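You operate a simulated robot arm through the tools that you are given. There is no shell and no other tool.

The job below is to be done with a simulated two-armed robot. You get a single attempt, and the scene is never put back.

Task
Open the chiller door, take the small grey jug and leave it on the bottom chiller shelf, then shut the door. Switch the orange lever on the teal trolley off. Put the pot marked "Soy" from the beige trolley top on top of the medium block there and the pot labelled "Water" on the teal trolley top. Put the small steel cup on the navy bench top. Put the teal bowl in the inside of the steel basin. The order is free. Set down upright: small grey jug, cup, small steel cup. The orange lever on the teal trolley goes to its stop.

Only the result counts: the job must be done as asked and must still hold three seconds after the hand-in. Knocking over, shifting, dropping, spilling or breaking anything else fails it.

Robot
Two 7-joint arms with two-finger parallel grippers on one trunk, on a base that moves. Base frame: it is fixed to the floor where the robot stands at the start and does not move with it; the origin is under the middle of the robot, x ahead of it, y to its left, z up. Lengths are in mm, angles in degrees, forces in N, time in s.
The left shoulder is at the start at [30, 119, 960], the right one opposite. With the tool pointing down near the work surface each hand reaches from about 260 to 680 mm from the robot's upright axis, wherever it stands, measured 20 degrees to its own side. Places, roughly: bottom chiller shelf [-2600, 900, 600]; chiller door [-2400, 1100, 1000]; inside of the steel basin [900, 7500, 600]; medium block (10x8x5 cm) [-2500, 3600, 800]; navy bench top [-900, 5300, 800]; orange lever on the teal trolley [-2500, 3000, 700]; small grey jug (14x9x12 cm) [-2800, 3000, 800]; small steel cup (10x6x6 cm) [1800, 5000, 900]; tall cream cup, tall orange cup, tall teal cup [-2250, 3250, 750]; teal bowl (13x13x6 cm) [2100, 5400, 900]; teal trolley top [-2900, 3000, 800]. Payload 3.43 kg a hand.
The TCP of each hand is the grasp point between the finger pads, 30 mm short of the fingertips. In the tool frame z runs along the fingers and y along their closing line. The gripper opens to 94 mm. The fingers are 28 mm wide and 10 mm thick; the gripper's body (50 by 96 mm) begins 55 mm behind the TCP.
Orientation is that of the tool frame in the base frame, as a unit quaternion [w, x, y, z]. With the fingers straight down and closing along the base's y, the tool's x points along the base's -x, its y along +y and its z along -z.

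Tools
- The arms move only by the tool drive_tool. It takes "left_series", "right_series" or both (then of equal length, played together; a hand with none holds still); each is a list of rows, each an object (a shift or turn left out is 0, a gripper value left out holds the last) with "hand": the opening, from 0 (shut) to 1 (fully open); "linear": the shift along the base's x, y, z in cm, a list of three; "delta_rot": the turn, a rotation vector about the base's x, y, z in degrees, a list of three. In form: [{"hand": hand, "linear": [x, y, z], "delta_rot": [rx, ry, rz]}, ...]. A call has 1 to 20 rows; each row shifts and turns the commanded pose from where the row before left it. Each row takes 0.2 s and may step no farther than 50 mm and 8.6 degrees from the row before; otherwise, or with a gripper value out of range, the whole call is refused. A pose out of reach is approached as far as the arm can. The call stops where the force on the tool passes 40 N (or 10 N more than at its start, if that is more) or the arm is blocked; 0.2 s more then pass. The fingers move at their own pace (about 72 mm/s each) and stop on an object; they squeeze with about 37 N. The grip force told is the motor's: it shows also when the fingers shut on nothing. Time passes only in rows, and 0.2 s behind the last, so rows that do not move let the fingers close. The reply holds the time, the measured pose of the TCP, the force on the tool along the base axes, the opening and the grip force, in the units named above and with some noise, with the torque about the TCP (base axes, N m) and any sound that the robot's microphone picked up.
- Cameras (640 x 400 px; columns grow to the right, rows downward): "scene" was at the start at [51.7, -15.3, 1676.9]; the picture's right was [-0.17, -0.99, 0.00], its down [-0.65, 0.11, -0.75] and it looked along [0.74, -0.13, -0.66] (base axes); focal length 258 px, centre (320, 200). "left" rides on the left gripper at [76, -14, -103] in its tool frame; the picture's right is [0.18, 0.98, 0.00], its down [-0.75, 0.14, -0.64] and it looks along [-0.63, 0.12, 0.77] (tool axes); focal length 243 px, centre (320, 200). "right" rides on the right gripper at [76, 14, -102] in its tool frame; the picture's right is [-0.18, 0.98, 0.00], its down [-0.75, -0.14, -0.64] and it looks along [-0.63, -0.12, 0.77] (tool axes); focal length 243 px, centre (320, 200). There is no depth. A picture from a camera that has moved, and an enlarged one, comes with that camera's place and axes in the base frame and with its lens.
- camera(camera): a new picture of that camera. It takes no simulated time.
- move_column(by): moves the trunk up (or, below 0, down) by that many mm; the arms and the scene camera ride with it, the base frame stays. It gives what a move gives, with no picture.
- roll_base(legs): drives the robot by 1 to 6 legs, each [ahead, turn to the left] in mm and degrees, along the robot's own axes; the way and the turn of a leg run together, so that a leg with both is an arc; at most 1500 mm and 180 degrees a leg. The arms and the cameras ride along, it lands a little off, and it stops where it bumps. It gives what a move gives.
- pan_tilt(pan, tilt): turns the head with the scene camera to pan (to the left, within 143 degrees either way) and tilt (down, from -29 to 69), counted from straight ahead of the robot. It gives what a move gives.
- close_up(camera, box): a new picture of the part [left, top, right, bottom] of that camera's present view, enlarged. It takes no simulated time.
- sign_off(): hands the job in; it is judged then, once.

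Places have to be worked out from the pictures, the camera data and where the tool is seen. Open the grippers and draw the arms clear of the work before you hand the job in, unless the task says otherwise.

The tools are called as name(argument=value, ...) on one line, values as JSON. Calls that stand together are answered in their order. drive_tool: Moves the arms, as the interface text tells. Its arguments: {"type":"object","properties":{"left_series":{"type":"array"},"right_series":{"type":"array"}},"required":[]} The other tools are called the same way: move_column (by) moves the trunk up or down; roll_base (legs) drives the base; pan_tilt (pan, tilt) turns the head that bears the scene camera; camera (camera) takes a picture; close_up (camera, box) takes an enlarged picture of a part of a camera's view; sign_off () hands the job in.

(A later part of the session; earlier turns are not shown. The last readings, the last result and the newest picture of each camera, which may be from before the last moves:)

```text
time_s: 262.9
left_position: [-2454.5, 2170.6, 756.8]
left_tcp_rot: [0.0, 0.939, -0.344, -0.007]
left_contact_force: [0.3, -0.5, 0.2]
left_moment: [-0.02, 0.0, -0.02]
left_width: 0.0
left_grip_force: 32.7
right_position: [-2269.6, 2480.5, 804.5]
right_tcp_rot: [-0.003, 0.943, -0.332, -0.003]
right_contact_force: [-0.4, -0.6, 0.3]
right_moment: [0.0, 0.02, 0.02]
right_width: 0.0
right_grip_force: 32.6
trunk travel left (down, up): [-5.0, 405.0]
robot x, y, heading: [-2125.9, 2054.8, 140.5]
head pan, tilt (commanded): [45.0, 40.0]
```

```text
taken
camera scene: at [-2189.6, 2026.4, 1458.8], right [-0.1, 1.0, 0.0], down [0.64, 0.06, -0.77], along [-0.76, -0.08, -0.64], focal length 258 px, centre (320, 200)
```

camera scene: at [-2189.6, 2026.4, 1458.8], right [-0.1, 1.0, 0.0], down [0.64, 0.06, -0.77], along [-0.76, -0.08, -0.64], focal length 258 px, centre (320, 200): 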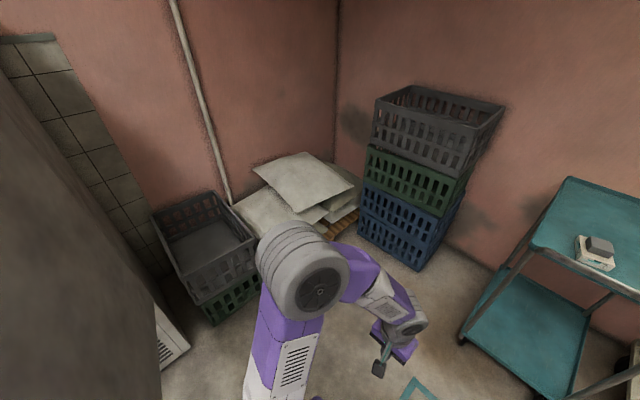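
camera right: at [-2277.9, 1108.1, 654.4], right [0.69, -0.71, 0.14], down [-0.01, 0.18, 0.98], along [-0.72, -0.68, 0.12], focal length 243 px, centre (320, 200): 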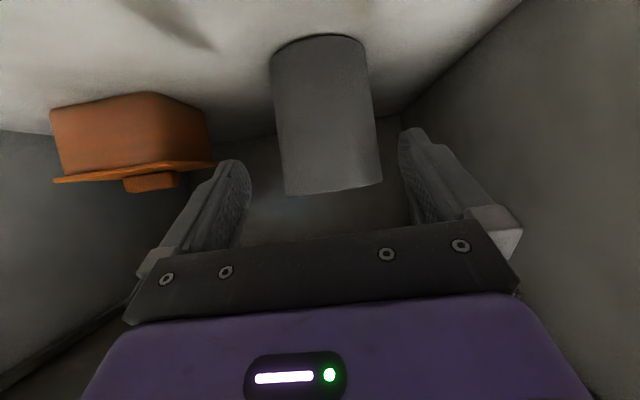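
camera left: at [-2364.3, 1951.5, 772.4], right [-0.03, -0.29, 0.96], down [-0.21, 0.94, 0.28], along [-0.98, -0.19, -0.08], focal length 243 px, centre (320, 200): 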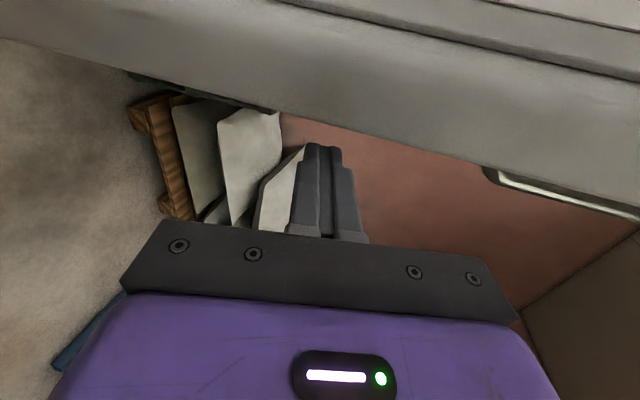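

I'm now past the door, on its outer side. I turn left to face the chiller wall and look.

roll_base(legs=[[0, 90]])

pan_tilt(pan=25, tilt=40)

camera(camera="scene")

```text
time_s: 267.2
left_position: [-2238.5, 1725.2, 756.7]
left_tcp_rot: [0.006, 0.905, 0.426, -0.005]
left_contact_force: [-0.8, -0.2, -0.9]
left_moment: [-0.01, 0.0, 0.01]
left_width: 0.1
left_grip_force: 33.0
right_position: [-2551.9, 1907.5, 803.4]
right_tcp_rot: [0.001, 0.899, 0.437, -0.004]
right_contact_force: [0.3, -0.2, 0.3]
right_moment: [-0.04, -0.01, 0.03]
right_width: 0.0
right_grip_force: 32.9
trunk travel left (down, up): [-5.0, 405.0]
robot x, y, heading: [-2122.7, 2056.5, -128.8]
head pan, tilt (commanded): [45.0, 40.0]
```

```text
time_s: 268.0
left_position: [-2238.6, 1726.7, 757.3]
left_tcp_rot: [0.006, 0.905, 0.426, -0.004]
left_contact_force: [-0.5, -0.1, -0.1]
left_moment: [-0.01, -0.02, -0.04]
left_width: 0.0
left_grip_force: 33.2
right_position: [-2550.8, 1907.4, 804.0]
right_tcp_rot: [0.001, 0.899, 0.438, -0.005]
right_contact_force: [0.6, 0.5, 0.0]
right_moment: [0.02, 0.0, -0.02]
right_width: 0.1
right_grip_force: 33.0
trunk travel left (down, up): [-5.0, 405.0]
robot x, y, heading: [-2128.4, 2054.3, -128.5]
head pan, tilt (commanded): [25.0, 40.0]
```

```text
taken
camera scene: at [-2129.2, 1994.3, 1458.8], right [-0.97, 0.24, 0.0], down [0.15, 0.62, -0.77], along [-0.18, -0.74, -0.64], focal length 258 px, centre (320, 200)
```

scene: 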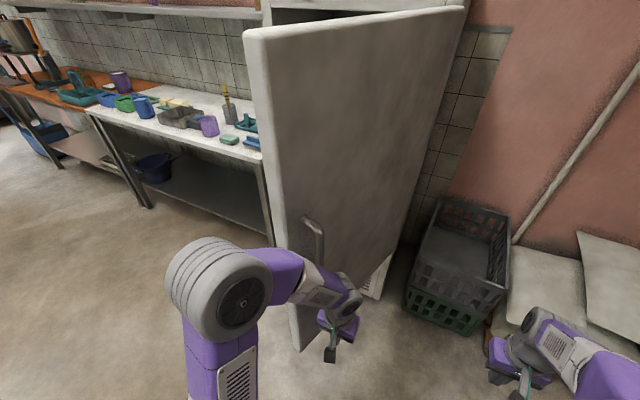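

I see the door's outer face with its handle. I bring the closed left hand right and forward to beside the face (clear of the handle), then push it left.

drive_tool(left_series=[{"hand": 0, "linear": [-2.54, 2.03, 0]}, {"linear": [-2.54, 2.03, 0]}, {"linear": [-3.12, -3.91, 0]}, {"linear": [-3.12, -3.91, 0]}, {"linear": [-3.12, -3.91, 0]}, {"linear": [-3.12, -3.91, 0]}, {"linear": [3.28, -2.62, 0]}, {"linear": [3.28, -2.62, 0]}, {"linear": [3.28, -2.62, 0]}, {"linear": [3.28, -2.62, 0]}, {"linear": [0, 0, 0]}])

camera(camera="scene")

```text
time_s: 270.4
left_position: [-2282.0, 1504.8, 755.9]
left_tcp_rot: [0.005, 0.905, 0.425, -0.005]
left_contact_force: [-0.3, -0.6, 0.5]
left_moment: [-0.01, -0.03, 0.01]
left_width: 0.0
left_grip_force: 33.8
right_position: [-2551.7, 1907.3, 804.9]
right_tcp_rot: [0.001, 0.9, 0.436, -0.004]
right_contact_force: [-0.5, 0.4, -0.4]
right_moment: [-0.03, -0.01, -0.01]
right_width: 0.0
right_grip_force: 32.7
trunk travel left (down, up): [-5.0, 405.0]
robot x, y, heading: [-2129.8, 2054.8, -128.8]
head pan, tilt (commanded): [25.0, 40.0]
```

```text
taken
camera scene: at [-2129.3, 1994.3, 1458.8], right [-0.97, 0.24, 0.0], down [0.15, 0.62, -0.77], along [-0.18, -0.74, -0.64], focal length 258 px, centre (320, 200)
```

scene: 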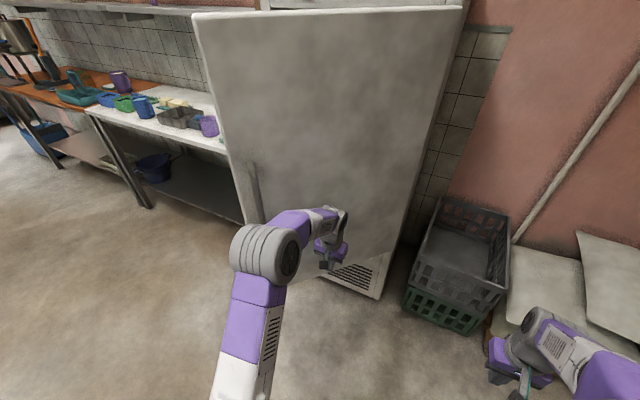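

The door is at ~46° now. I sweep the left hand 160 mm further left along it, then roll forward to push.

drive_tool(left_series=[{"hand": 0, "linear": [3.13, -2.5, 0]}, {"linear": [3.13, -2.5, 0]}, {"linear": [3.13, -2.5, 0]}, {"linear": [3.13, -2.5, 0]}, {"linear": [0, 0, 0]}])

roll_base(legs=[[150, 0]])

camera(camera="scene")

```text
time_s: 271.6
left_position: [-2157.3, 1405.3, 757.1]
left_tcp_rot: [0.005, 0.905, 0.426, -0.004]
left_contact_force: [0.5, -0.2, 0.0]
left_moment: [-0.02, -0.02, -0.02]
left_width: 0.1
left_grip_force: 33.1
right_position: [-2551.1, 1908.0, 804.1]
right_tcp_rot: [0.002, 0.9, 0.437, -0.004]
right_contact_force: [0.2, 0.3, -0.8]
right_moment: [0.02, 0.01, 0.0]
right_width: 0.1
right_grip_force: 32.8
trunk travel left (down, up): [-5.0, 405.0]
robot x, y, heading: [-2123.3, 2056.8, -129.0]
head pan, tilt (commanded): [25.0, 40.0]
```

```text
time_s: 273.0
left_position: [-2252.6, 1290.0, 756.6]
left_tcp_rot: [0.006, 0.905, 0.425, -0.005]
left_contact_force: [-0.2, -0.5, 0.3]
left_moment: [-0.01, -0.03, 0.0]
left_width: 0.0
left_grip_force: 32.6
right_position: [-2643.0, 1790.6, 803.7]
right_tcp_rot: [0.001, 0.9, 0.436, -0.004]
right_contact_force: [-0.3, -0.2, 0.0]
right_moment: [0.04, -0.05, -0.02]
right_width: 0.0
right_grip_force: 33.1
trunk travel left (down, up): [-5.0, 405.0]
robot x, y, heading: [-2218.7, 1938.2, -129.0]
head pan, tilt (commanded): [25.0, 40.0]
```

```text
taken
camera scene: at [-2223.0, 1877.5, 1458.8], right [-0.97, 0.24, 0.0], down [0.15, 0.62, -0.77], along [-0.18, -0.74, -0.64], focal length 258 px, centre (320, 200)
```

scene: 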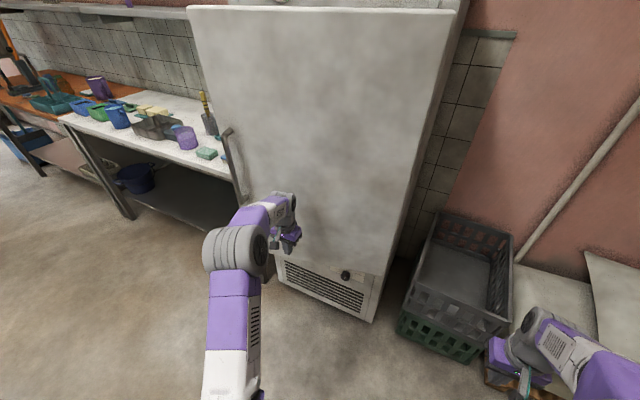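

The door is at ~15°. I roll 80 mm further and then finish with the arm, watching the force.

roll_base(legs=[[70, 0]])

drive_tool(left_series=[{"hand": 0, "linear": [-0.94, -1.17, 0]}, {"linear": [-0.94, -1.17, 0]}, {"linear": [-0.94, -1.17, 0]}, {"linear": [-0.94, -1.17, 0]}, {"linear": [0, 0, 0]}])

camera(camera="scene")

```text
time_s: 274.0
left_position: [-2294.7, 1235.2, 756.3]
left_tcp_rot: [0.006, 0.905, 0.426, -0.005]
left_contact_force: [0.3, 0.6, -0.2]
left_moment: [0.01, -0.03, 0.0]
left_width: 0.0
left_grip_force: 32.8
right_position: [-2688.1, 1736.8, 804.0]
right_tcp_rot: [0.001, 0.9, 0.436, -0.004]
right_contact_force: [-0.2, -1.1, -0.2]
right_moment: [0.02, -0.01, -0.02]
right_width: 0.0
right_grip_force: 32.7
trunk travel left (down, up): [-5.0, 405.0]
robot x, y, heading: [-2266.5, 1884.9, -129.0]
head pan, tilt (commanded): [25.0, 40.0]
```

```text
time_s: 275.2
left_position: [-2331.8, 1188.9, 755.8]
left_tcp_rot: [0.006, 0.905, 0.426, -0.004]
left_contact_force: [-1.0, 0.0, -0.2]
left_moment: [0.0, -0.01, 0.01]
left_width: 0.1
left_grip_force: 33.3
right_position: [-2687.7, 1737.4, 804.2]
right_tcp_rot: [0.002, 0.9, 0.436, -0.004]
right_contact_force: [-1.0, -0.3, 0.0]
right_moment: [0.0, -0.01, 0.0]
right_width: 0.0
right_grip_force: 32.8
trunk travel left (down, up): [-5.0, 405.0]
robot x, y, heading: [-2265.2, 1888.9, -128.8]
head pan, tilt (commanded): [25.0, 40.0]
```

```text
taken
camera scene: at [-2266.2, 1823.9, 1458.8], right [-0.97, 0.24, 0.0], down [0.15, 0.62, -0.77], along [-0.18, -0.74, -0.64], focal length 258 px, centre (320, 200)
```

scene: 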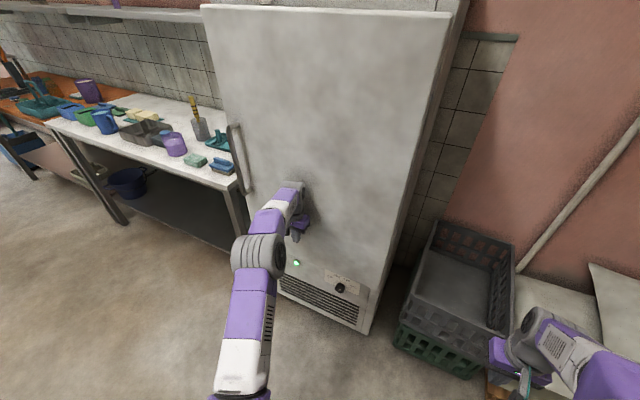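

Nearly shut. I push on in 1 cm steps until the force tells the door is home.

drive_tool(left_series=[{"hand": 0, "linear": [-0.62, -0.78, 0]}, {"linear": [-0.62, -0.78, 0]}, {"linear": [-0.62, -0.78, 0]}, {"linear": [-0.62, -0.78, 0]}, {"linear": [-0.62, -0.78, 0]}, {"linear": [-0.62, -0.78, 0]}, {"linear": [0, 0, 0]}])

camera(camera="scene")

```text
time_s: 275.7
left_position: [-2336.0, 1183.2, 755.8]
left_tcp_rot: [0.002, 0.905, 0.424, 0.002]
left_contact_force: [8.8, 21.1, 5.3]
left_moment: [-2.15, 1.13, -0.67]
left_width: 0.0
left_grip_force: 32.9
right_position: [-2686.4, 1738.4, 803.7]
right_tcp_rot: [0.002, 0.9, 0.437, -0.005]
right_contact_force: [-0.1, 0.5, 1.1]
right_moment: [-0.01, -0.01, -0.01]
right_width: 0.0
right_grip_force: 33.1
trunk travel left (down, up): [-5.0, 405.0]
robot x, y, heading: [-2265.5, 1884.9, -128.7]
head pan, tilt (commanded): [25.0, 40.0]
stopped in row 2 (left hand): the force on the tool passed its limit at 50 N (the readings are from after the stop); the commanded pose is now the measured one
```

```text
taken
camera scene: at [-2264.5, 1828.5, 1459.1], right [-0.97, 0.24, 0.0], down [0.15, 0.62, -0.77], along [-0.18, -0.75, -0.64], focal length 258 px, centre (320, 200)
```

scene: 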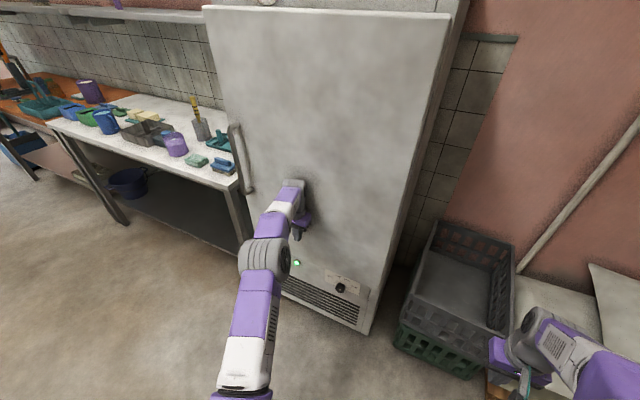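

Firm resistance (50 N) after 7 mm: the door should be home. I draw the hand back and check for any gap.

drive_tool(left_series=[{"hand": 0, "linear": [1.9, 2.35, 0]}, {"linear": [2.5, 3.1, 0]}, {"linear": [2.5, 3.1, 1]}, {"linear": [2.5, 3.1, 1]}, {"linear": [0, 0, 0]}])

roll_base(legs=[[-500, 0]])

pan_tilt(pan=35, tilt=20)

camera(camera="scene")

```text
time_s: 276.9
left_position: [-2245.8, 1297.4, 773.3]
left_tcp_rot: [0.002, 0.905, 0.425, 0.002]
left_contact_force: [-0.4, -0.2, 0.0]
left_moment: [0.01, -0.02, 0.03]
left_width: 0.0
left_grip_force: 32.8
right_position: [-2686.7, 1735.7, 804.8]
right_tcp_rot: [0.002, 0.9, 0.437, -0.003]
right_contact_force: [-0.3, 0.3, -0.2]
right_moment: [0.01, 0.02, -0.06]
right_width: 0.0
right_grip_force: 32.6
trunk travel left (down, up): [-5.0, 405.0]
robot x, y, heading: [-2262.5, 1883.7, -128.9]
head pan, tilt (commanded): [25.0, 40.0]
```

```text
time_s: 279.9
left_position: [-1927.6, 1694.2, 774.7]
left_tcp_rot: [0.001, 0.905, 0.424, 0.002]
left_contact_force: [0.0, 0.2, -0.3]
left_moment: [-0.01, 0.03, 0.02]
left_width: 0.0
left_grip_force: 33.2
right_position: [-2369.2, 2133.5, 803.5]
right_tcp_rot: [0.001, 0.899, 0.437, -0.004]
right_contact_force: [1.4, 0.2, -0.2]
right_moment: [-0.02, -0.01, -0.02]
right_width: 0.0
right_grip_force: 32.3
trunk travel left (down, up): [-5.0, 405.0]
robot x, y, heading: [-1945.5, 2279.4, -128.6]
head pan, tilt (commanded): [25.0, 40.0]
```

```text
time_s: 280.7
left_position: [-1926.8, 1693.7, 773.3]
left_tcp_rot: [0.001, 0.905, 0.425, 0.003]
left_contact_force: [0.2, 0.7, -0.1]
left_moment: [0.01, -0.01, 0.05]
left_width: 0.1
left_grip_force: 33.2
right_position: [-2370.1, 2132.8, 804.2]
right_tcp_rot: [0.002, 0.899, 0.437, -0.004]
right_contact_force: [-0.1, -0.4, -0.1]
right_moment: [0.0, 0.01, -0.06]
right_width: 0.1
right_grip_force: 33.1
trunk travel left (down, up): [-5.0, 405.0]
robot x, y, heading: [-1946.1, 2280.3, -128.7]
head pan, tilt (commanded): [35.0, 20.0]
```

```text
taken
camera scene: at [-1934.4, 2209.9, 1490.2], right [-1.0, 0.07, 0.0], down [0.02, 0.34, -0.94], along [-0.06, -0.94, -0.34], focal length 258 px, centre (320, 200)
```

scene: 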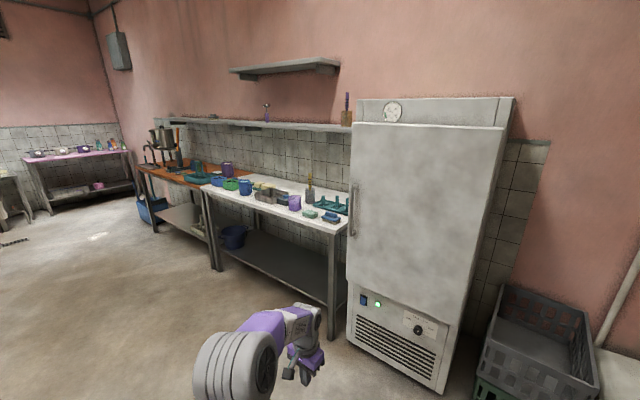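

close_up(camera="scene", box=[320, 80, 540, 330])

```text
1.60 times, centred on (430, 205) of scene
camera zoom: at [-1934.4, 2209.9, 1490.2], right [-1.0, 0.07, 0.0], down [0.02, 0.34, -0.94], along [-0.06, -0.94, -0.34], focal length 413 px, centre (144, 192)
```

zoom: 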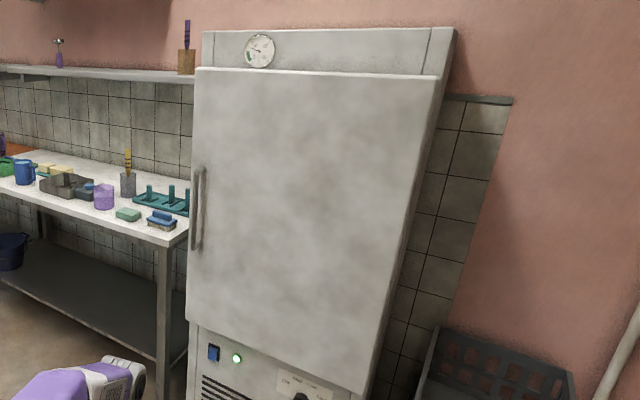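

The handle's bearing agrees with its original closed place to within ~1°, so the door is shut. Now to the remaining jobs on the other side: I raise the trunk, turn round to face along +v and look down the corridor.

roll_base(legs=[[0, 179]])

move_column(by=220)

pan_tilt(pan=0, tilt=20)

camera(camera="scene")

```text
time_s: 288.4
left_position: [-1935.0, 2869.1, 773.9]
left_tcp_rot: [-0.002, -0.402, 0.916, 0.001]
left_contact_force: [0.2, 0.1, 0.3]
left_moment: [-0.01, -0.01, -0.01]
left_width: 0.0
left_grip_force: 33.0
right_position: [-1515.2, 2408.0, 804.8]
right_tcp_rot: [0.003, -0.414, 0.91, 0.0]
right_contact_force: [0.7, -0.5, 0.0]
right_moment: [-0.01, 0.0, 0.0]
right_width: 0.0
right_grip_force: 33.4
trunk travel left (down, up): [-5.0, 405.0]
robot x, y, heading: [-1946.6, 2278.0, 48.6]
head pan, tilt (commanded): [35.0, 20.0]
```

```text
time_s: 290.7
left_position: [-1935.8, 2868.8, 992.7]
left_tcp_rot: [-0.002, -0.403, 0.915, 0.0]
left_contact_force: [-0.1, 0.5, -0.5]
left_moment: [0.02, 0.04, 0.02]
left_width: 0.2
left_grip_force: 32.9
right_position: [-1514.8, 2407.6, 1024.0]
right_tcp_rot: [0.005, -0.414, 0.91, 0.001]
right_contact_force: [0.6, -0.4, -0.4]
right_moment: [0.01, -0.05, -0.02]
right_width: 0.0
right_grip_force: 33.0
trunk travel left (down, up): [-225.0, 185.0]
robot x, y, heading: [-1945.1, 2277.8, 48.4]
head pan, tilt (commanded): [35.0, 20.0]
```

```text
time_s: 291.7
left_position: [-1934.9, 2868.2, 993.8]
left_tcp_rot: [-0.002, -0.403, 0.915, 0.002]
left_contact_force: [0.2, 0.2, 0.1]
left_moment: [0.0, -0.04, 0.01]
left_width: 0.0
left_grip_force: 33.0
right_position: [-1515.5, 2407.5, 1025.7]
right_tcp_rot: [0.004, -0.413, 0.911, 0.001]
right_contact_force: [0.7, 0.4, 0.7]
right_moment: [-0.01, 0.01, -0.02]
right_width: 0.1
right_grip_force: 33.4
trunk travel left (down, up): [-225.0, 185.0]
robot x, y, heading: [-1944.8, 2281.9, 48.3]
head pan, tilt (commanded): [0.0, 20.0]
```

```text
taken
camera scene: at [-1905.2, 2326.7, 1710.2], right [0.75, -0.66, 0.0], down [-0.23, -0.26, -0.94], along [0.62, 0.7, -0.34], focal length 258 px, centre (320, 200)
```

scene: 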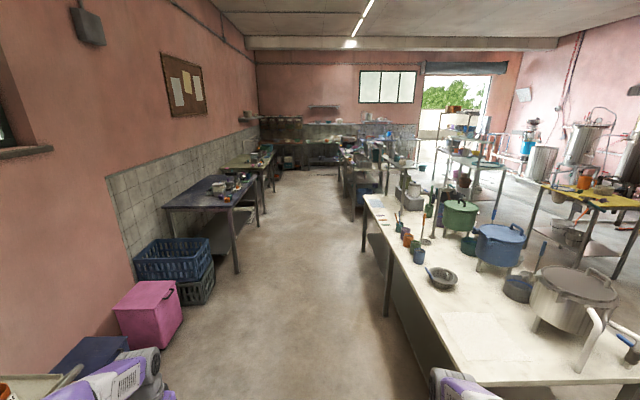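

The corridor runs ahead: the navy bench stands on the left, the white table on the right, more tables beyond. I enlarge the far part.

close_up(camera="scene", box=[150, 100, 310, 280])

close_up(camera="scene", box=[300, 90, 540, 240])

```text
2.22 times, centred on (230, 190) of scene
camera zoom: at [-1905.2, 2326.7, 1710.2], right [0.75, -0.66, 0.0], down [-0.23, -0.26, -0.94], along [0.62, 0.7, -0.34], focal length 573 px, centre (520, 222)
```

zoom: 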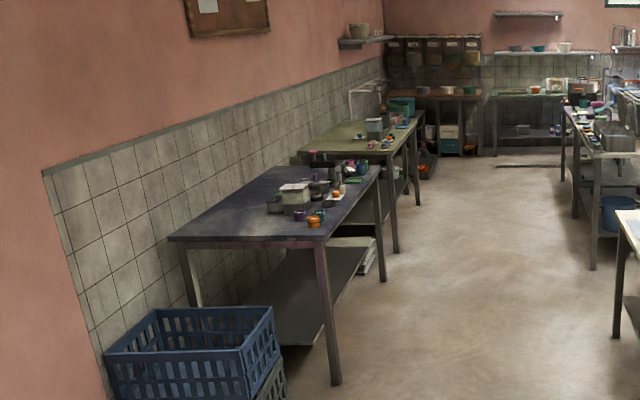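

```text
2.67 times, centred on (420, 165) of scene
camera zoom: at [-1905.2, 2326.7, 1710.2], right [0.75, -0.66, 0.0], down [-0.23, -0.26, -0.94], along [0.62, 0.7, -0.34], focal length 688 px, centre (53, 293)
```

zoom: 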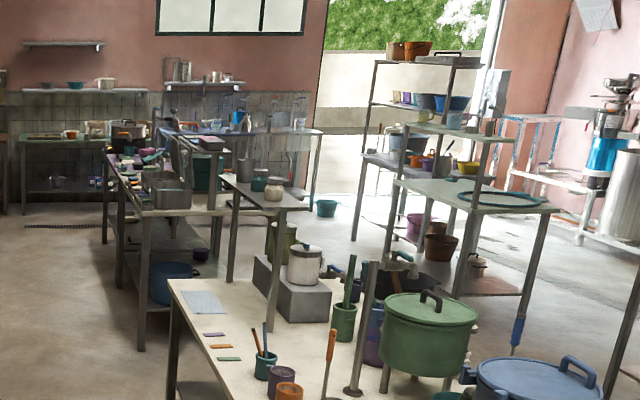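

The navy bench top spans u 3715–4385, v 2810–4090; a further table row begins at v ≈ 4270 beside the corridor, where the steel cup and bowl should be. I drive 3 m along the corridor and look there.

roll_base(legs=[[0, 2], [1500, 0], [1400, 0]])

pan_tilt(pan=-30, tilt=25)

camera(camera="scene")

pan_tilt(pan=45, tilt=30)

camera(camera="scene")

```text
time_s: 306.2
left_position: [-89.6, 5119.5, 993.9]
left_tcp_rot: [-0.003, -0.418, 0.909, 0.001]
left_contact_force: [-0.3, 0.5, -0.3]
left_moment: [0.01, -0.01, 0.01]
left_width: 0.3
left_grip_force: 33.1
right_position: [346.5, 4672.7, 1024.3]
right_tcp_rot: [0.004, -0.43, 0.903, 0.002]
right_contact_force: [0.3, 0.3, 0.1]
right_moment: [0.02, 0.0, 0.02]
right_width: 0.1
right_grip_force: 33.3
trunk travel left (down, up): [-225.0, 185.0]
robot x, y, heading: [-79.0, 4533.3, 50.2]
head pan, tilt (commanded): [0.0, 20.0]
```

```text
time_s: 307.1
left_position: [-88.9, 5118.5, 993.0]
left_tcp_rot: [-0.002, -0.417, 0.909, 0.001]
left_contact_force: [0.4, 0.4, -0.1]
left_moment: [0.0, 0.03, -0.04]
left_width: 0.0
left_grip_force: 33.0
right_position: [346.9, 4672.0, 1023.4]
right_tcp_rot: [0.004, -0.43, 0.903, 0.001]
right_contact_force: [-0.5, -0.1, 0.0]
right_moment: [-0.04, 0.04, 0.01]
right_width: 0.0
right_grip_force: 32.9
trunk travel left (down, up): [-225.0, 185.0]
robot x, y, heading: [-77.3, 4528.6, 50.1]
head pan, tilt (commanded): [-30.0, 25.0]
```

```text
taken
camera scene: at [-14.0, 4538.8, 1702.2], right [0.35, -0.94, 0.0], down [-0.4, -0.15, -0.91], along [0.85, 0.32, -0.42], focal length 258 px, centre (320, 200)
```

scene: 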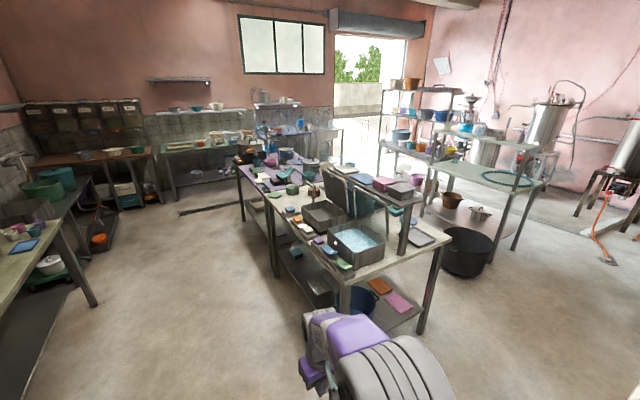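

```text
time_s: 308.6
left_position: [-88.8, 5119.5, 992.8]
left_tcp_rot: [-0.002, -0.418, 0.908, 0.001]
left_contact_force: [0.4, -0.3, -0.5]
left_moment: [-0.03, 0.0, -0.02]
left_width: 0.0
left_grip_force: 33.4
right_position: [345.4, 4672.3, 1024.9]
right_tcp_rot: [0.004, -0.43, 0.903, 0.001]
right_contact_force: [0.1, 0.4, 0.5]
right_moment: [0.02, -0.02, 0.02]
right_width: 0.1
right_grip_force: 32.9
trunk travel left (down, up): [-225.0, 185.0]
robot x, y, heading: [-76.9, 4533.6, 50.3]
head pan, tilt (commanded): [45.0, 30.0]
```

```text
taken
camera scene: at [-108.8, 4596.7, 1694.2], right [1.0, 0.09, 0.0], down [0.05, -0.5, -0.87], along [-0.08, 0.86, -0.5], focal length 258 px, centre (320, 200)
```

scene: 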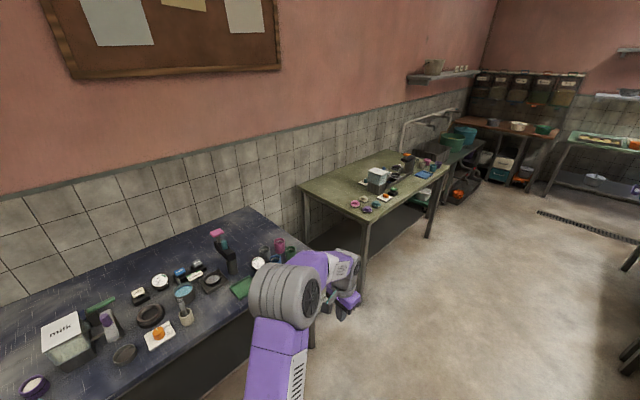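

The table with the steel pans on the right spans roughly u 1600–2300, v 4250–5400. I turn the head back there and enlarge the region where cup and bowl should be.

pan_tilt(pan=-30, tilt=25)

close_up(camera="scene", box=[230, 130, 450, 280])

close_up(camera="scene", box=[280, 150, 380, 220])

```text
time_s: 310.1
left_position: [-90.8, 5118.8, 993.1]
left_tcp_rot: [-0.002, -0.418, 0.909, 0.0]
left_contact_force: [0.1, 1.1, -0.4]
left_moment: [-0.02, -0.02, -0.01]
left_width: 0.1
left_grip_force: 33.2
right_position: [345.7, 4673.1, 1023.4]
right_tcp_rot: [0.005, -0.43, 0.903, 0.001]
right_contact_force: [0.5, -0.2, 0.4]
right_moment: [-0.03, 0.01, 0.03]
right_width: 0.0
right_grip_force: 33.0
trunk travel left (down, up): [-225.0, 185.0]
robot x, y, heading: [-84.8, 4529.0, 50.5]
head pan, tilt (commanded): [-30.0, 25.0]
```

```text
2.67 times, centred on (340, 205) of scene
camera zoom: at [-14.0, 4538.8, 1702.1], right [0.35, -0.94, 0.0], down [-0.4, -0.15, -0.91], along [0.85, 0.32, -0.42], focal length 688 px, centre (267, 187)
```

zoom: 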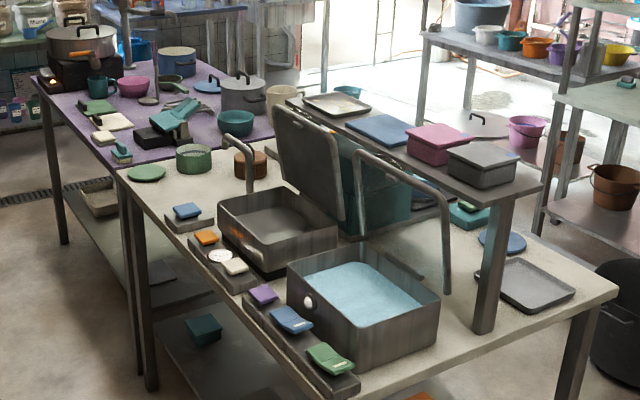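

```text
5.71 times, centred on (330, 185) of scene
camera zoom: at [-14.0, 4538.8, 1702.1], right [0.35, -0.94, 0.0], down [-0.4, -0.15, -0.91], along [0.85, 0.32, -0.42], focal length 1474 px, centre (263, 286)
```

zoom: 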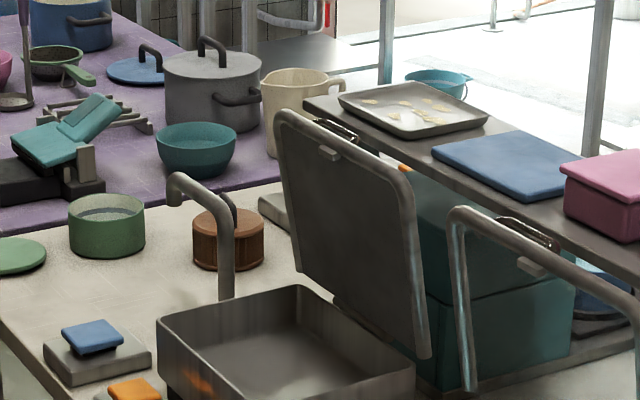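

The teal bowl is visible on the purple-topped table at about [2076, 5429]; the steel cup must be hidden behind the raised lid. The free side of these tables is the far one, so I raise the trunk fully, tuck the left hand, and go through the gap between the tables (v ≈ 3780).

drive_tool(left_series=[{"hand": 0, "linear": [3.2, -2.7, 0]}, {"linear": [3.2, -2.7, 0]}, {"linear": [3.2, -2.7, 0]}, {"linear": [3.2, -2.7, 0]}, {"linear": [3.2, -2.7, 0]}, {"linear": [0, 0, 0]}])

move_column(by=180)

roll_base(legs=[[345, 0], [0, -90]])

pan_tilt(pan=0, tilt=30)

camera(camera="scene")

```text
time_s: 311.5
left_position: [70.2, 4983.6, 992.9]
left_tcp_rot: [-0.002, -0.419, 0.908, 0.002]
left_contact_force: [0.4, -0.4, 0.2]
left_moment: [0.03, 0.01, -0.01]
left_width: 0.0
left_grip_force: 32.7
right_position: [346.1, 4671.8, 1024.5]
right_tcp_rot: [0.005, -0.429, 0.903, 0.0]
right_contact_force: [-0.3, 0.2, -0.3]
right_moment: [0.02, -0.03, 0.03]
right_width: 0.1
right_grip_force: 33.2
trunk travel left (down, up): [-225.0, 185.0]
robot x, y, heading: [-81.0, 4527.5, 50.3]
head pan, tilt (commanded): [-30.0, 25.0]
```

```text
time_s: 313.5
left_position: [70.8, 4983.2, 1173.7]
left_tcp_rot: [-0.002, -0.418, 0.909, 0.001]
left_contact_force: [-0.1, 0.3, 0.2]
left_moment: [0.01, -0.01, 0.02]
left_width: 0.0
left_grip_force: 33.0
right_position: [345.8, 4672.1, 1204.5]
right_tcp_rot: [0.005, -0.43, 0.903, 0.001]
right_contact_force: [1.0, -0.2, 0.8]
right_moment: [0.02, 0.01, 0.02]
right_width: 0.0
right_grip_force: 32.9
trunk travel left (down, up): [-405.0, 5.0]
robot x, y, heading: [-80.2, 4531.4, 50.5]
head pan, tilt (commanded): [-30.0, 25.0]
```

```text
time_s: 319.6
left_position: [593.3, 4645.0, 1174.0]
left_tcp_rot: [0.0, 0.347, 0.938, 0.002]
left_contact_force: [-0.9, 0.7, -0.4]
left_moment: [0.03, 0.0, 0.02]
left_width: 0.1
left_grip_force: 32.8
right_position: [279.6, 4370.9, 1203.7]
right_tcp_rot: [0.004, 0.335, 0.942, -0.003]
right_contact_force: [-0.4, -0.1, -0.6]
right_moment: [0.0, 0.01, 0.01]
right_width: 0.0
right_grip_force: 33.1
trunk travel left (down, up): [-405.0, 5.0]
robot x, y, heading: [136.1, 4796.6, -40.1]
head pan, tilt (commanded): [-30.0, 25.0]
```

```text
time_s: 320.5
left_position: [594.7, 4644.3, 1173.2]
left_tcp_rot: [0.0, 0.347, 0.938, 0.002]
left_contact_force: [0.3, 0.1, 0.4]
left_moment: [0.02, 0.01, -0.01]
left_width: 0.1
left_grip_force: 33.1
right_position: [281.2, 4369.5, 1204.5]
right_tcp_rot: [0.004, 0.335, 0.942, -0.002]
right_contact_force: [-0.2, 1.0, -0.1]
right_moment: [0.01, -0.01, 0.0]
right_width: 0.0
right_grip_force: 33.1
trunk travel left (down, up): [-405.0, 5.0]
robot x, y, heading: [141.3, 4800.5, -39.8]
head pan, tilt (commanded): [0.0, 30.0]
```

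```text
taken
camera scene: at [185.5, 4757.0, 1874.2], right [-0.64, -0.77, 0.0], down [-0.38, 0.32, -0.87], along [0.67, -0.55, -0.5], focal length 258 px, centre (320, 200)
```

scene: 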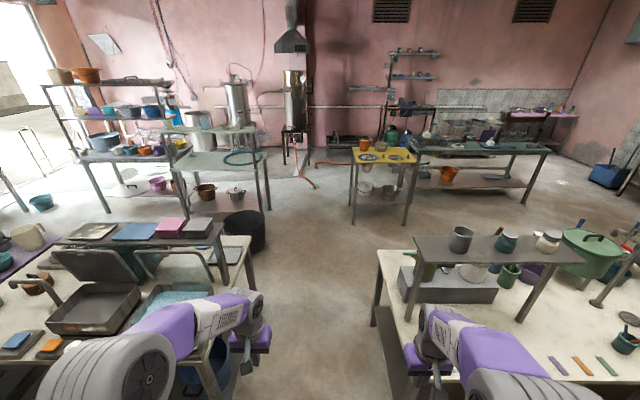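

The gap is ~760 mm (v 3437–4196) and my base is only about ±250 mm wide, so it's fine. I drive 1650 mm through and turn left to face along the tables' other side.

roll_base(legs=[[1500, 0], [200, 0], [0, 90]])

pan_tilt(pan=30, tilt=30)

camera(camera="scene")

```text
time_s: 332.9
left_position: [1610.7, 4163.9, 1173.6]
left_tcp_rot: [-0.002, -0.413, 0.911, 0.001]
left_contact_force: [-0.3, -0.4, 0.7]
left_moment: [0.01, 0.03, 0.0]
left_width: 0.1
left_grip_force: 33.0
right_position: [1880.0, 3847.7, 1204.1]
right_tcp_rot: [0.005, -0.424, 0.906, 0.001]
right_contact_force: [0.1, 0.6, -0.4]
right_moment: [-0.01, -0.01, -0.01]
right_width: 0.2
right_grip_force: 32.5
trunk travel left (down, up): [-405.0, 5.0]
robot x, y, heading: [1455.7, 3712.0, 49.7]
head pan, tilt (commanded): [0.0, 30.0]
```

```text
time_s: 333.9
left_position: [1610.6, 4162.4, 1173.1]
left_tcp_rot: [-0.003, -0.413, 0.911, 0.001]
left_contact_force: [0.0, 0.2, 0.0]
left_moment: [-0.01, 0.02, 0.0]
left_width: 0.0
left_grip_force: 33.2
right_position: [1881.2, 3847.4, 1204.3]
right_tcp_rot: [0.004, -0.425, 0.905, 0.001]
right_contact_force: [0.0, -0.3, 0.2]
right_moment: [0.0, 0.02, -0.01]
right_width: 0.2
right_grip_force: 33.4
trunk travel left (down, up): [-405.0, 5.0]
robot x, y, heading: [1452.8, 3709.6, 49.9]
head pan, tilt (commanded): [30.0, 30.0]
```

```text
taken
camera scene: at [1449.1, 3776.4, 1874.2], right [0.98, -0.18, 0.0], down [-0.09, -0.49, -0.87], along [0.15, 0.85, -0.5], focal length 258 px, centre (320, 200)
```

scene: 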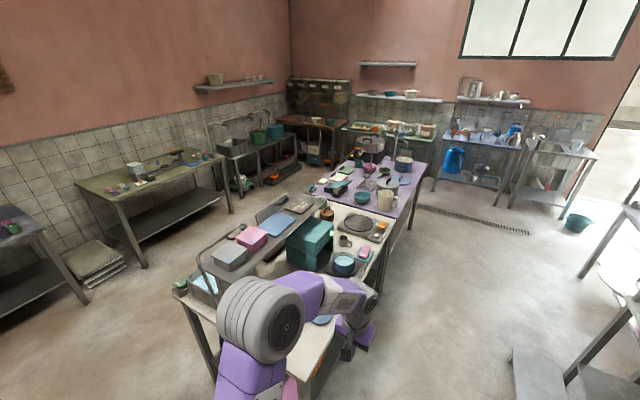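

From this side I can see behind the lid. I enlarge the table tops.

close_up(camera="scene", box=[270, 140, 450, 280])

close_up(camera="scene", box=[310, 195, 400, 280])

```text
2.86 times, centred on (360, 210) of scene
camera zoom: at [1449.1, 3776.4, 1874.2], right [0.98, -0.18, 0.0], down [-0.09, -0.49, -0.87], along [0.15, 0.85, -0.5], focal length 737 px, centre (206, 171)
```

zoom: 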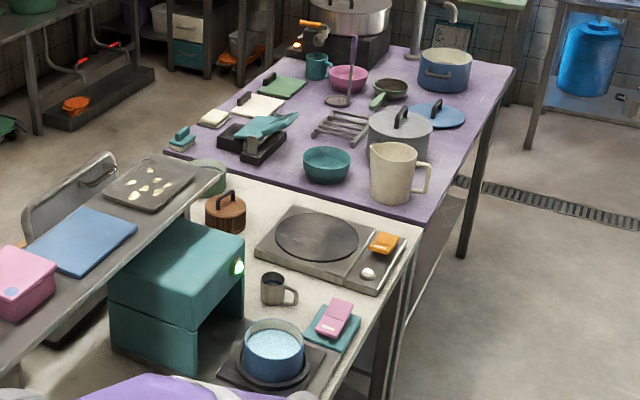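

```text
4.71 times, centred on (355, 238) of scene
camera zoom: at [1449.1, 3776.4, 1874.2], right [0.98, -0.18, 0.0], down [-0.09, -0.49, -0.87], along [0.15, 0.85, -0.5], focal length 1214 px, centre (155, 24)
```

zoom: 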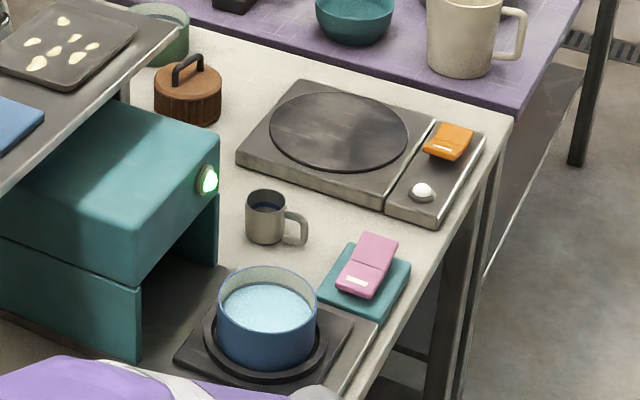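

The small steel cup (a mug) stands at about [1803, 4953] and the teal bowl at [2076, 5429]. Standing between them on this side I can take the cup with the left and the bowl with the right hand. I drive 1446 mm along and turn left to face the tables.

roll_base(legs=[[1446, 0], [0, 90.2]])

pan_tilt(pan=0, tilt=40)

camera(camera="scene")

```text
time_s: 344.9
left_position: [1944.8, 4971.2, 1173.0]
left_tcp_rot: [0.002, 0.936, -0.351, 0.001]
left_contact_force: [0.0, 0.3, -0.4]
left_moment: [-0.04, 0.0, -0.01]
left_width: 0.0
left_grip_force: 33.2
right_position: [2259.5, 5241.9, 1204.3]
right_tcp_rot: [-0.003, 0.941, -0.339, -0.005]
right_contact_force: [-0.2, 0.1, 0.1]
right_moment: [0.05, 0.0, 0.01]
right_width: 0.0
right_grip_force: 32.5
trunk travel left (down, up): [-405.0, 5.0]
robot x, y, heading: [2394.8, 4813.6, 139.9]
head pan, tilt (commanded): [30.0, 30.0]
```

```text
time_s: 345.9
left_position: [1943.9, 4970.5, 1173.5]
left_tcp_rot: [0.002, 0.937, -0.351, 0.001]
left_contact_force: [-0.6, -0.2, 0.2]
left_moment: [-0.02, -0.01, -0.03]
left_width: 0.0
left_grip_force: 33.5
right_position: [2259.4, 5241.8, 1203.3]
right_tcp_rot: [-0.002, 0.94, -0.34, -0.005]
right_contact_force: [0.5, -0.4, -0.7]
right_moment: [0.01, 0.0, 0.0]
right_width: 0.0
right_grip_force: 32.9
trunk travel left (down, up): [-405.0, 5.0]
robot x, y, heading: [2397.3, 4817.8, 139.8]
head pan, tilt (commanded): [0.0, 40.0]
```

```text
taken
camera scene: at [2353.4, 4849.4, 1858.8], right [0.64, 0.76, 0.0], down [0.49, -0.41, -0.77], along [-0.59, 0.49, -0.64], focal length 258 px, centre (320, 200)
```

scene: 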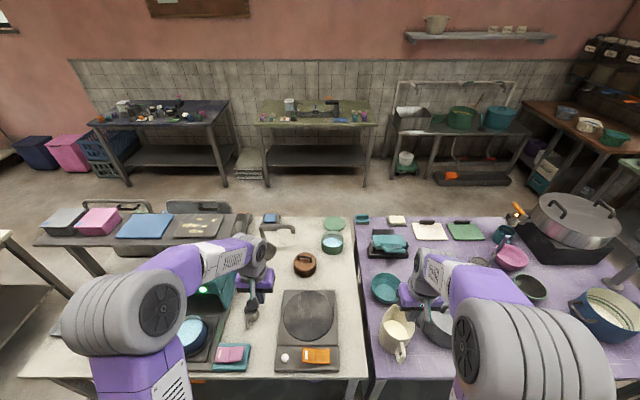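

A clear view of both tables; the steel basin is the sink at the back right. I enlarge the bowl and the cup area.

close_up(camera="scene", box=[340, 240, 460, 370])

close_up(camera="scene", box=[190, 250, 350, 390])

camera(camera="left")

camera(camera="right")

```text
3.08 times, centred on (400, 305) of scene
camera zoom: at [2353.4, 4849.4, 1858.8], right [0.64, 0.76, 0.0], down [0.49, -0.41, -0.77], along [-0.59, 0.49, -0.64], focal length 794 px, centre (74, -123)
```

zoom: 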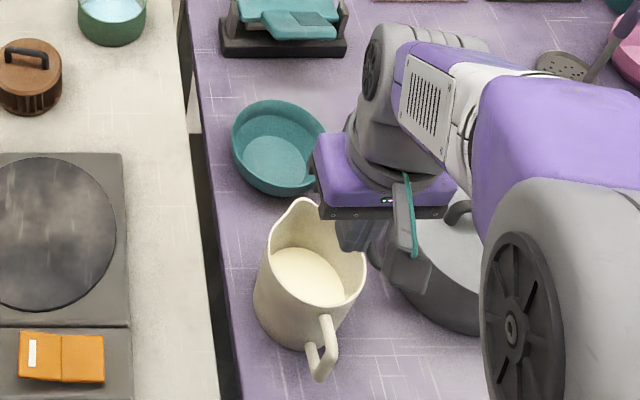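

```text
2.86 times, centred on (270, 320) of scene
camera zoom: at [2353.4, 4849.4, 1858.8], right [0.64, 0.76, 0.0], down [0.49, -0.41, -0.77], along [-0.59, 0.49, -0.64], focal length 737 px, centre (463, -143)
```

zoom: 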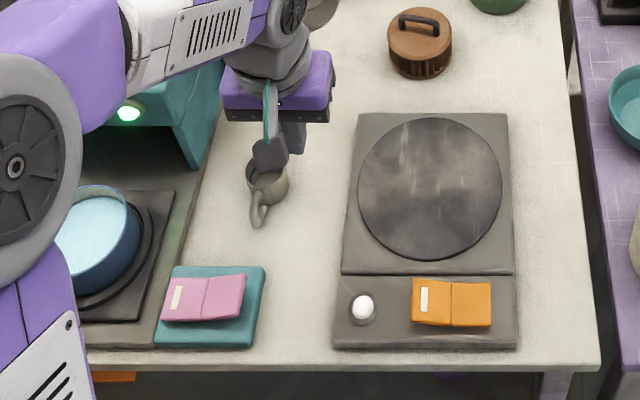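

```text
taken
camera left: at [2011.8, 4931.8, 1277.3], right [-0.51, -0.86, 0.0], down [-0.66, 0.39, 0.64], along [-0.55, 0.32, -0.77], focal length 243 px, centre (320, 200)
```

left: 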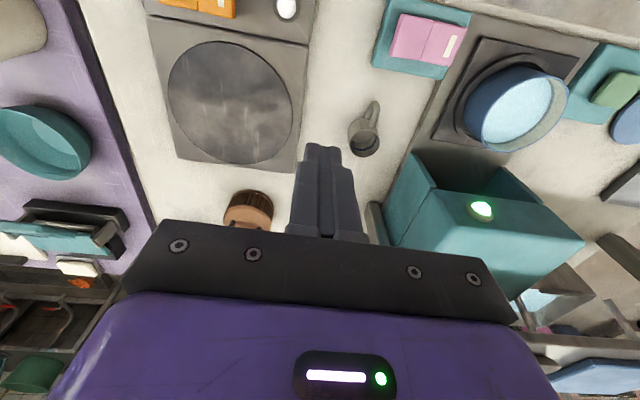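

```text
taken
camera right: at [2309.1, 5182.6, 1305.3], right [-0.77, -0.64, 0.0], down [-0.49, 0.58, 0.65], along [-0.41, 0.5, -0.76], focal length 243 px, centre (320, 200)
```

right: 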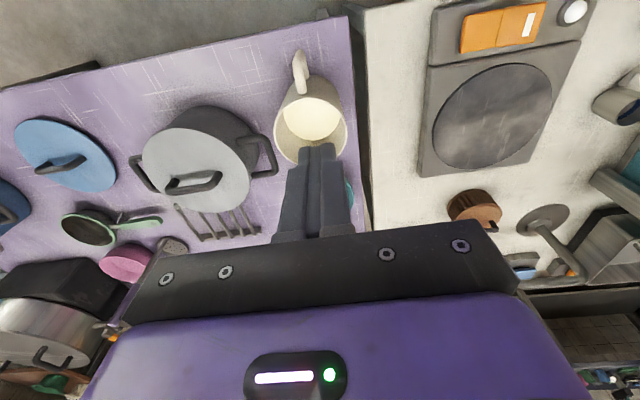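

I roll 60 mm closer and bring the right hand, half open, over the left side of the teal bowl's rim (bowl centre ≈ uv 1860, 5510; the cream jug in front of it must be cleared), then lower the trunk.

roll_base(legs=[[60, 0.4]])

drive_tool(right_series=[{"hand": 0.5, "linear": [-4.1, 2.5, 0]}, {"hand": 0.5, "linear": [-4.1, 2.5, 0]}, {"hand": 0.5, "linear": [-4.1, 2.5, 0]}, {"hand": 0.5, "linear": [-4.1, 2.5, 0]}, {"hand": 0.5, "linear": [0, 0, 0]}])

camera(camera="right")

close_up(camera="scene", box=[320, 220, 480, 380])

```text
time_s: 346.9
left_position: [1898.2, 5005.7, 1173.2]
left_tcp_rot: [0.002, 0.937, -0.348, 0.001]
left_contact_force: [-0.7, 0.2, 0.9]
left_moment: [-0.05, -0.03, 0.01]
left_width: 0.0
left_grip_force: 33.5
right_position: [2211.1, 5279.7, 1204.7]
right_tcp_rot: [-0.002, 0.942, -0.336, -0.003]
right_contact_force: [-0.1, -0.6, -0.2]
right_moment: [-0.03, 0.01, -0.05]
right_width: 0.1
right_grip_force: 32.9
trunk travel left (down, up): [-405.0, 5.0]
robot x, y, heading: [2350.2, 4856.0, 140.4]
head pan, tilt (commanded): [0.0, 40.0]
```

```text
time_s: 348.1
left_position: [1899.8, 5005.0, 1174.3]
left_tcp_rot: [0.002, 0.938, -0.348, 0.001]
left_contact_force: [-0.6, -0.1, 0.2]
left_moment: [0.02, 0.03, 0.0]
left_width: 0.0
left_grip_force: 32.3
right_position: [2048.1, 5379.9, 1204.9]
right_tcp_rot: [-0.002, 0.942, -0.337, -0.003]
right_contact_force: [0.3, -0.1, 0.7]
right_moment: [0.02, 0.04, -0.02]
right_width: 47.1
right_grip_force: 0.0
trunk travel left (down, up): [-405.0, 5.0]
robot x, y, heading: [2354.8, 4852.1, 140.3]
head pan, tilt (commanded): [0.0, 40.0]
```

```text
taken
camera right: at [2097.6, 5319.7, 1305.1], right [-0.76, -0.64, 0.0], down [-0.49, 0.58, 0.65], along [-0.42, 0.5, -0.76], focal length 243 px, centre (320, 200)
```

right: 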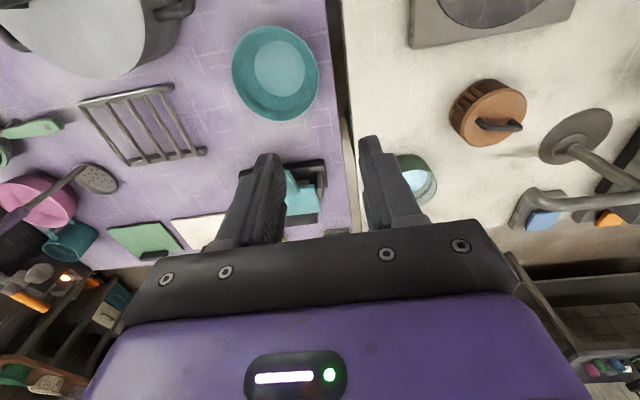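

```text
2.50 times, centred on (400, 300) of scene
camera zoom: at [2309.0, 4886.3, 1858.9], right [0.64, 0.77, 0.0], down [0.49, -0.41, -0.77], along [-0.59, 0.49, -0.64], focal length 645 px, centre (120, -50)
```

zoom: 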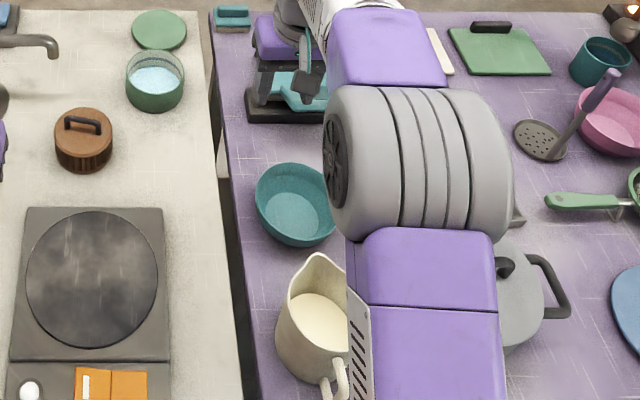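

The hand camera puts the bowl's centre at (1860, 5513), so the hand is right over its left rim. I lower the trunk 180 mm and then the hand, fingers straddling the rim.

move_column(by=-180)

camera(camera="right")

```text
time_s: 350.1
left_position: [1898.7, 5005.8, 994.1]
left_tcp_rot: [0.002, 0.938, -0.348, 0.001]
left_contact_force: [0.2, -0.7, 0.4]
left_moment: [0.0, 0.01, 0.0]
left_width: 0.0
left_grip_force: 33.3
right_position: [2046.9, 5380.0, 1024.1]
right_tcp_rot: [-0.003, 0.942, -0.337, -0.003]
right_contact_force: [-0.3, 0.3, 0.4]
right_moment: [0.0, -0.01, -0.05]
right_width: 46.9
right_grip_force: 0.0
trunk travel left (down, up): [-225.0, 185.0]
robot x, y, heading: [2355.4, 4850.9, 140.2]
head pan, tilt (commanded): [0.0, 40.0]
```

```text
taken
camera right: at [2097.0, 5320.2, 1125.1], right [-0.76, -0.64, 0.0], down [-0.49, 0.58, 0.65], along [-0.42, 0.5, -0.76], focal length 243 px, centre (320, 200)
```

right: 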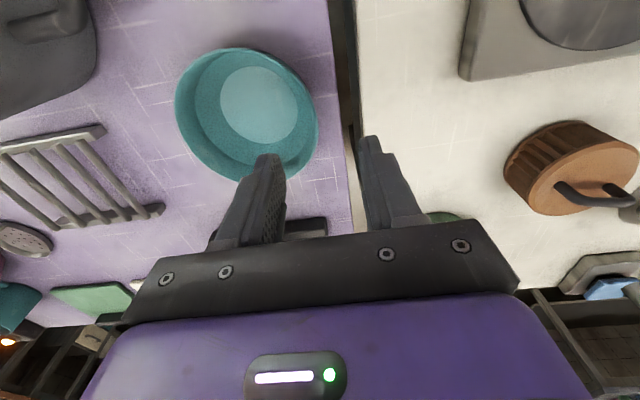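

Parallax gives the rim at z ≈ 892 and the centre at (1863, 5517). I lower the hand to z ≈ 889 with a 5 mm correction and close on the rim.

drive_tool(right_series=[{"hand": 0.5, "linear": [0.0, 0.5, -4.5]}, {"hand": 0.5, "linear": [0, 0, -4.5]}, {"hand": 0.5, "linear": [0, 0, -4.5]}, {"hand": 0, "linear": [0, 0, 0]}, {"hand": 0}, {"hand": 0}, {"hand": 0}])

camera(camera="right")

```text
time_s: 351.7
left_position: [1899.3, 5004.4, 993.4]
left_tcp_rot: [0.003, 0.938, -0.348, 0.001]
left_contact_force: [-0.4, -0.5, -0.2]
left_moment: [-0.01, 0.04, -0.02]
left_width: 0.0
left_grip_force: 32.7
right_position: [2048.2, 5386.2, 891.6]
right_tcp_rot: [-0.006, 0.942, -0.336, -0.005]
right_contact_force: [2.1, 6.8, 23.3]
right_moment: [1.96, -1.66, 0.23]
right_width: 22.6
right_grip_force: 37.3
trunk travel left (down, up): [-225.0, 185.0]
robot x, y, heading: [2347.1, 4855.9, 140.2]
head pan, tilt (commanded): [0.0, 40.0]
```

```text
taken
camera right: at [2098.3, 5325.3, 992.5], right [-0.76, -0.64, 0.0], down [-0.49, 0.58, 0.65], along [-0.42, 0.5, -0.76], focal length 243 px, centre (320, 200)
```

right: 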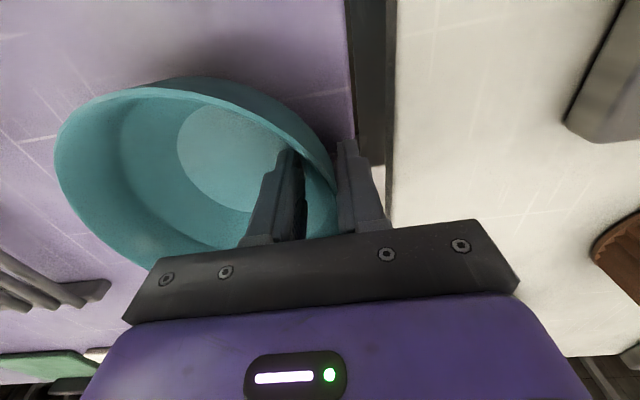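

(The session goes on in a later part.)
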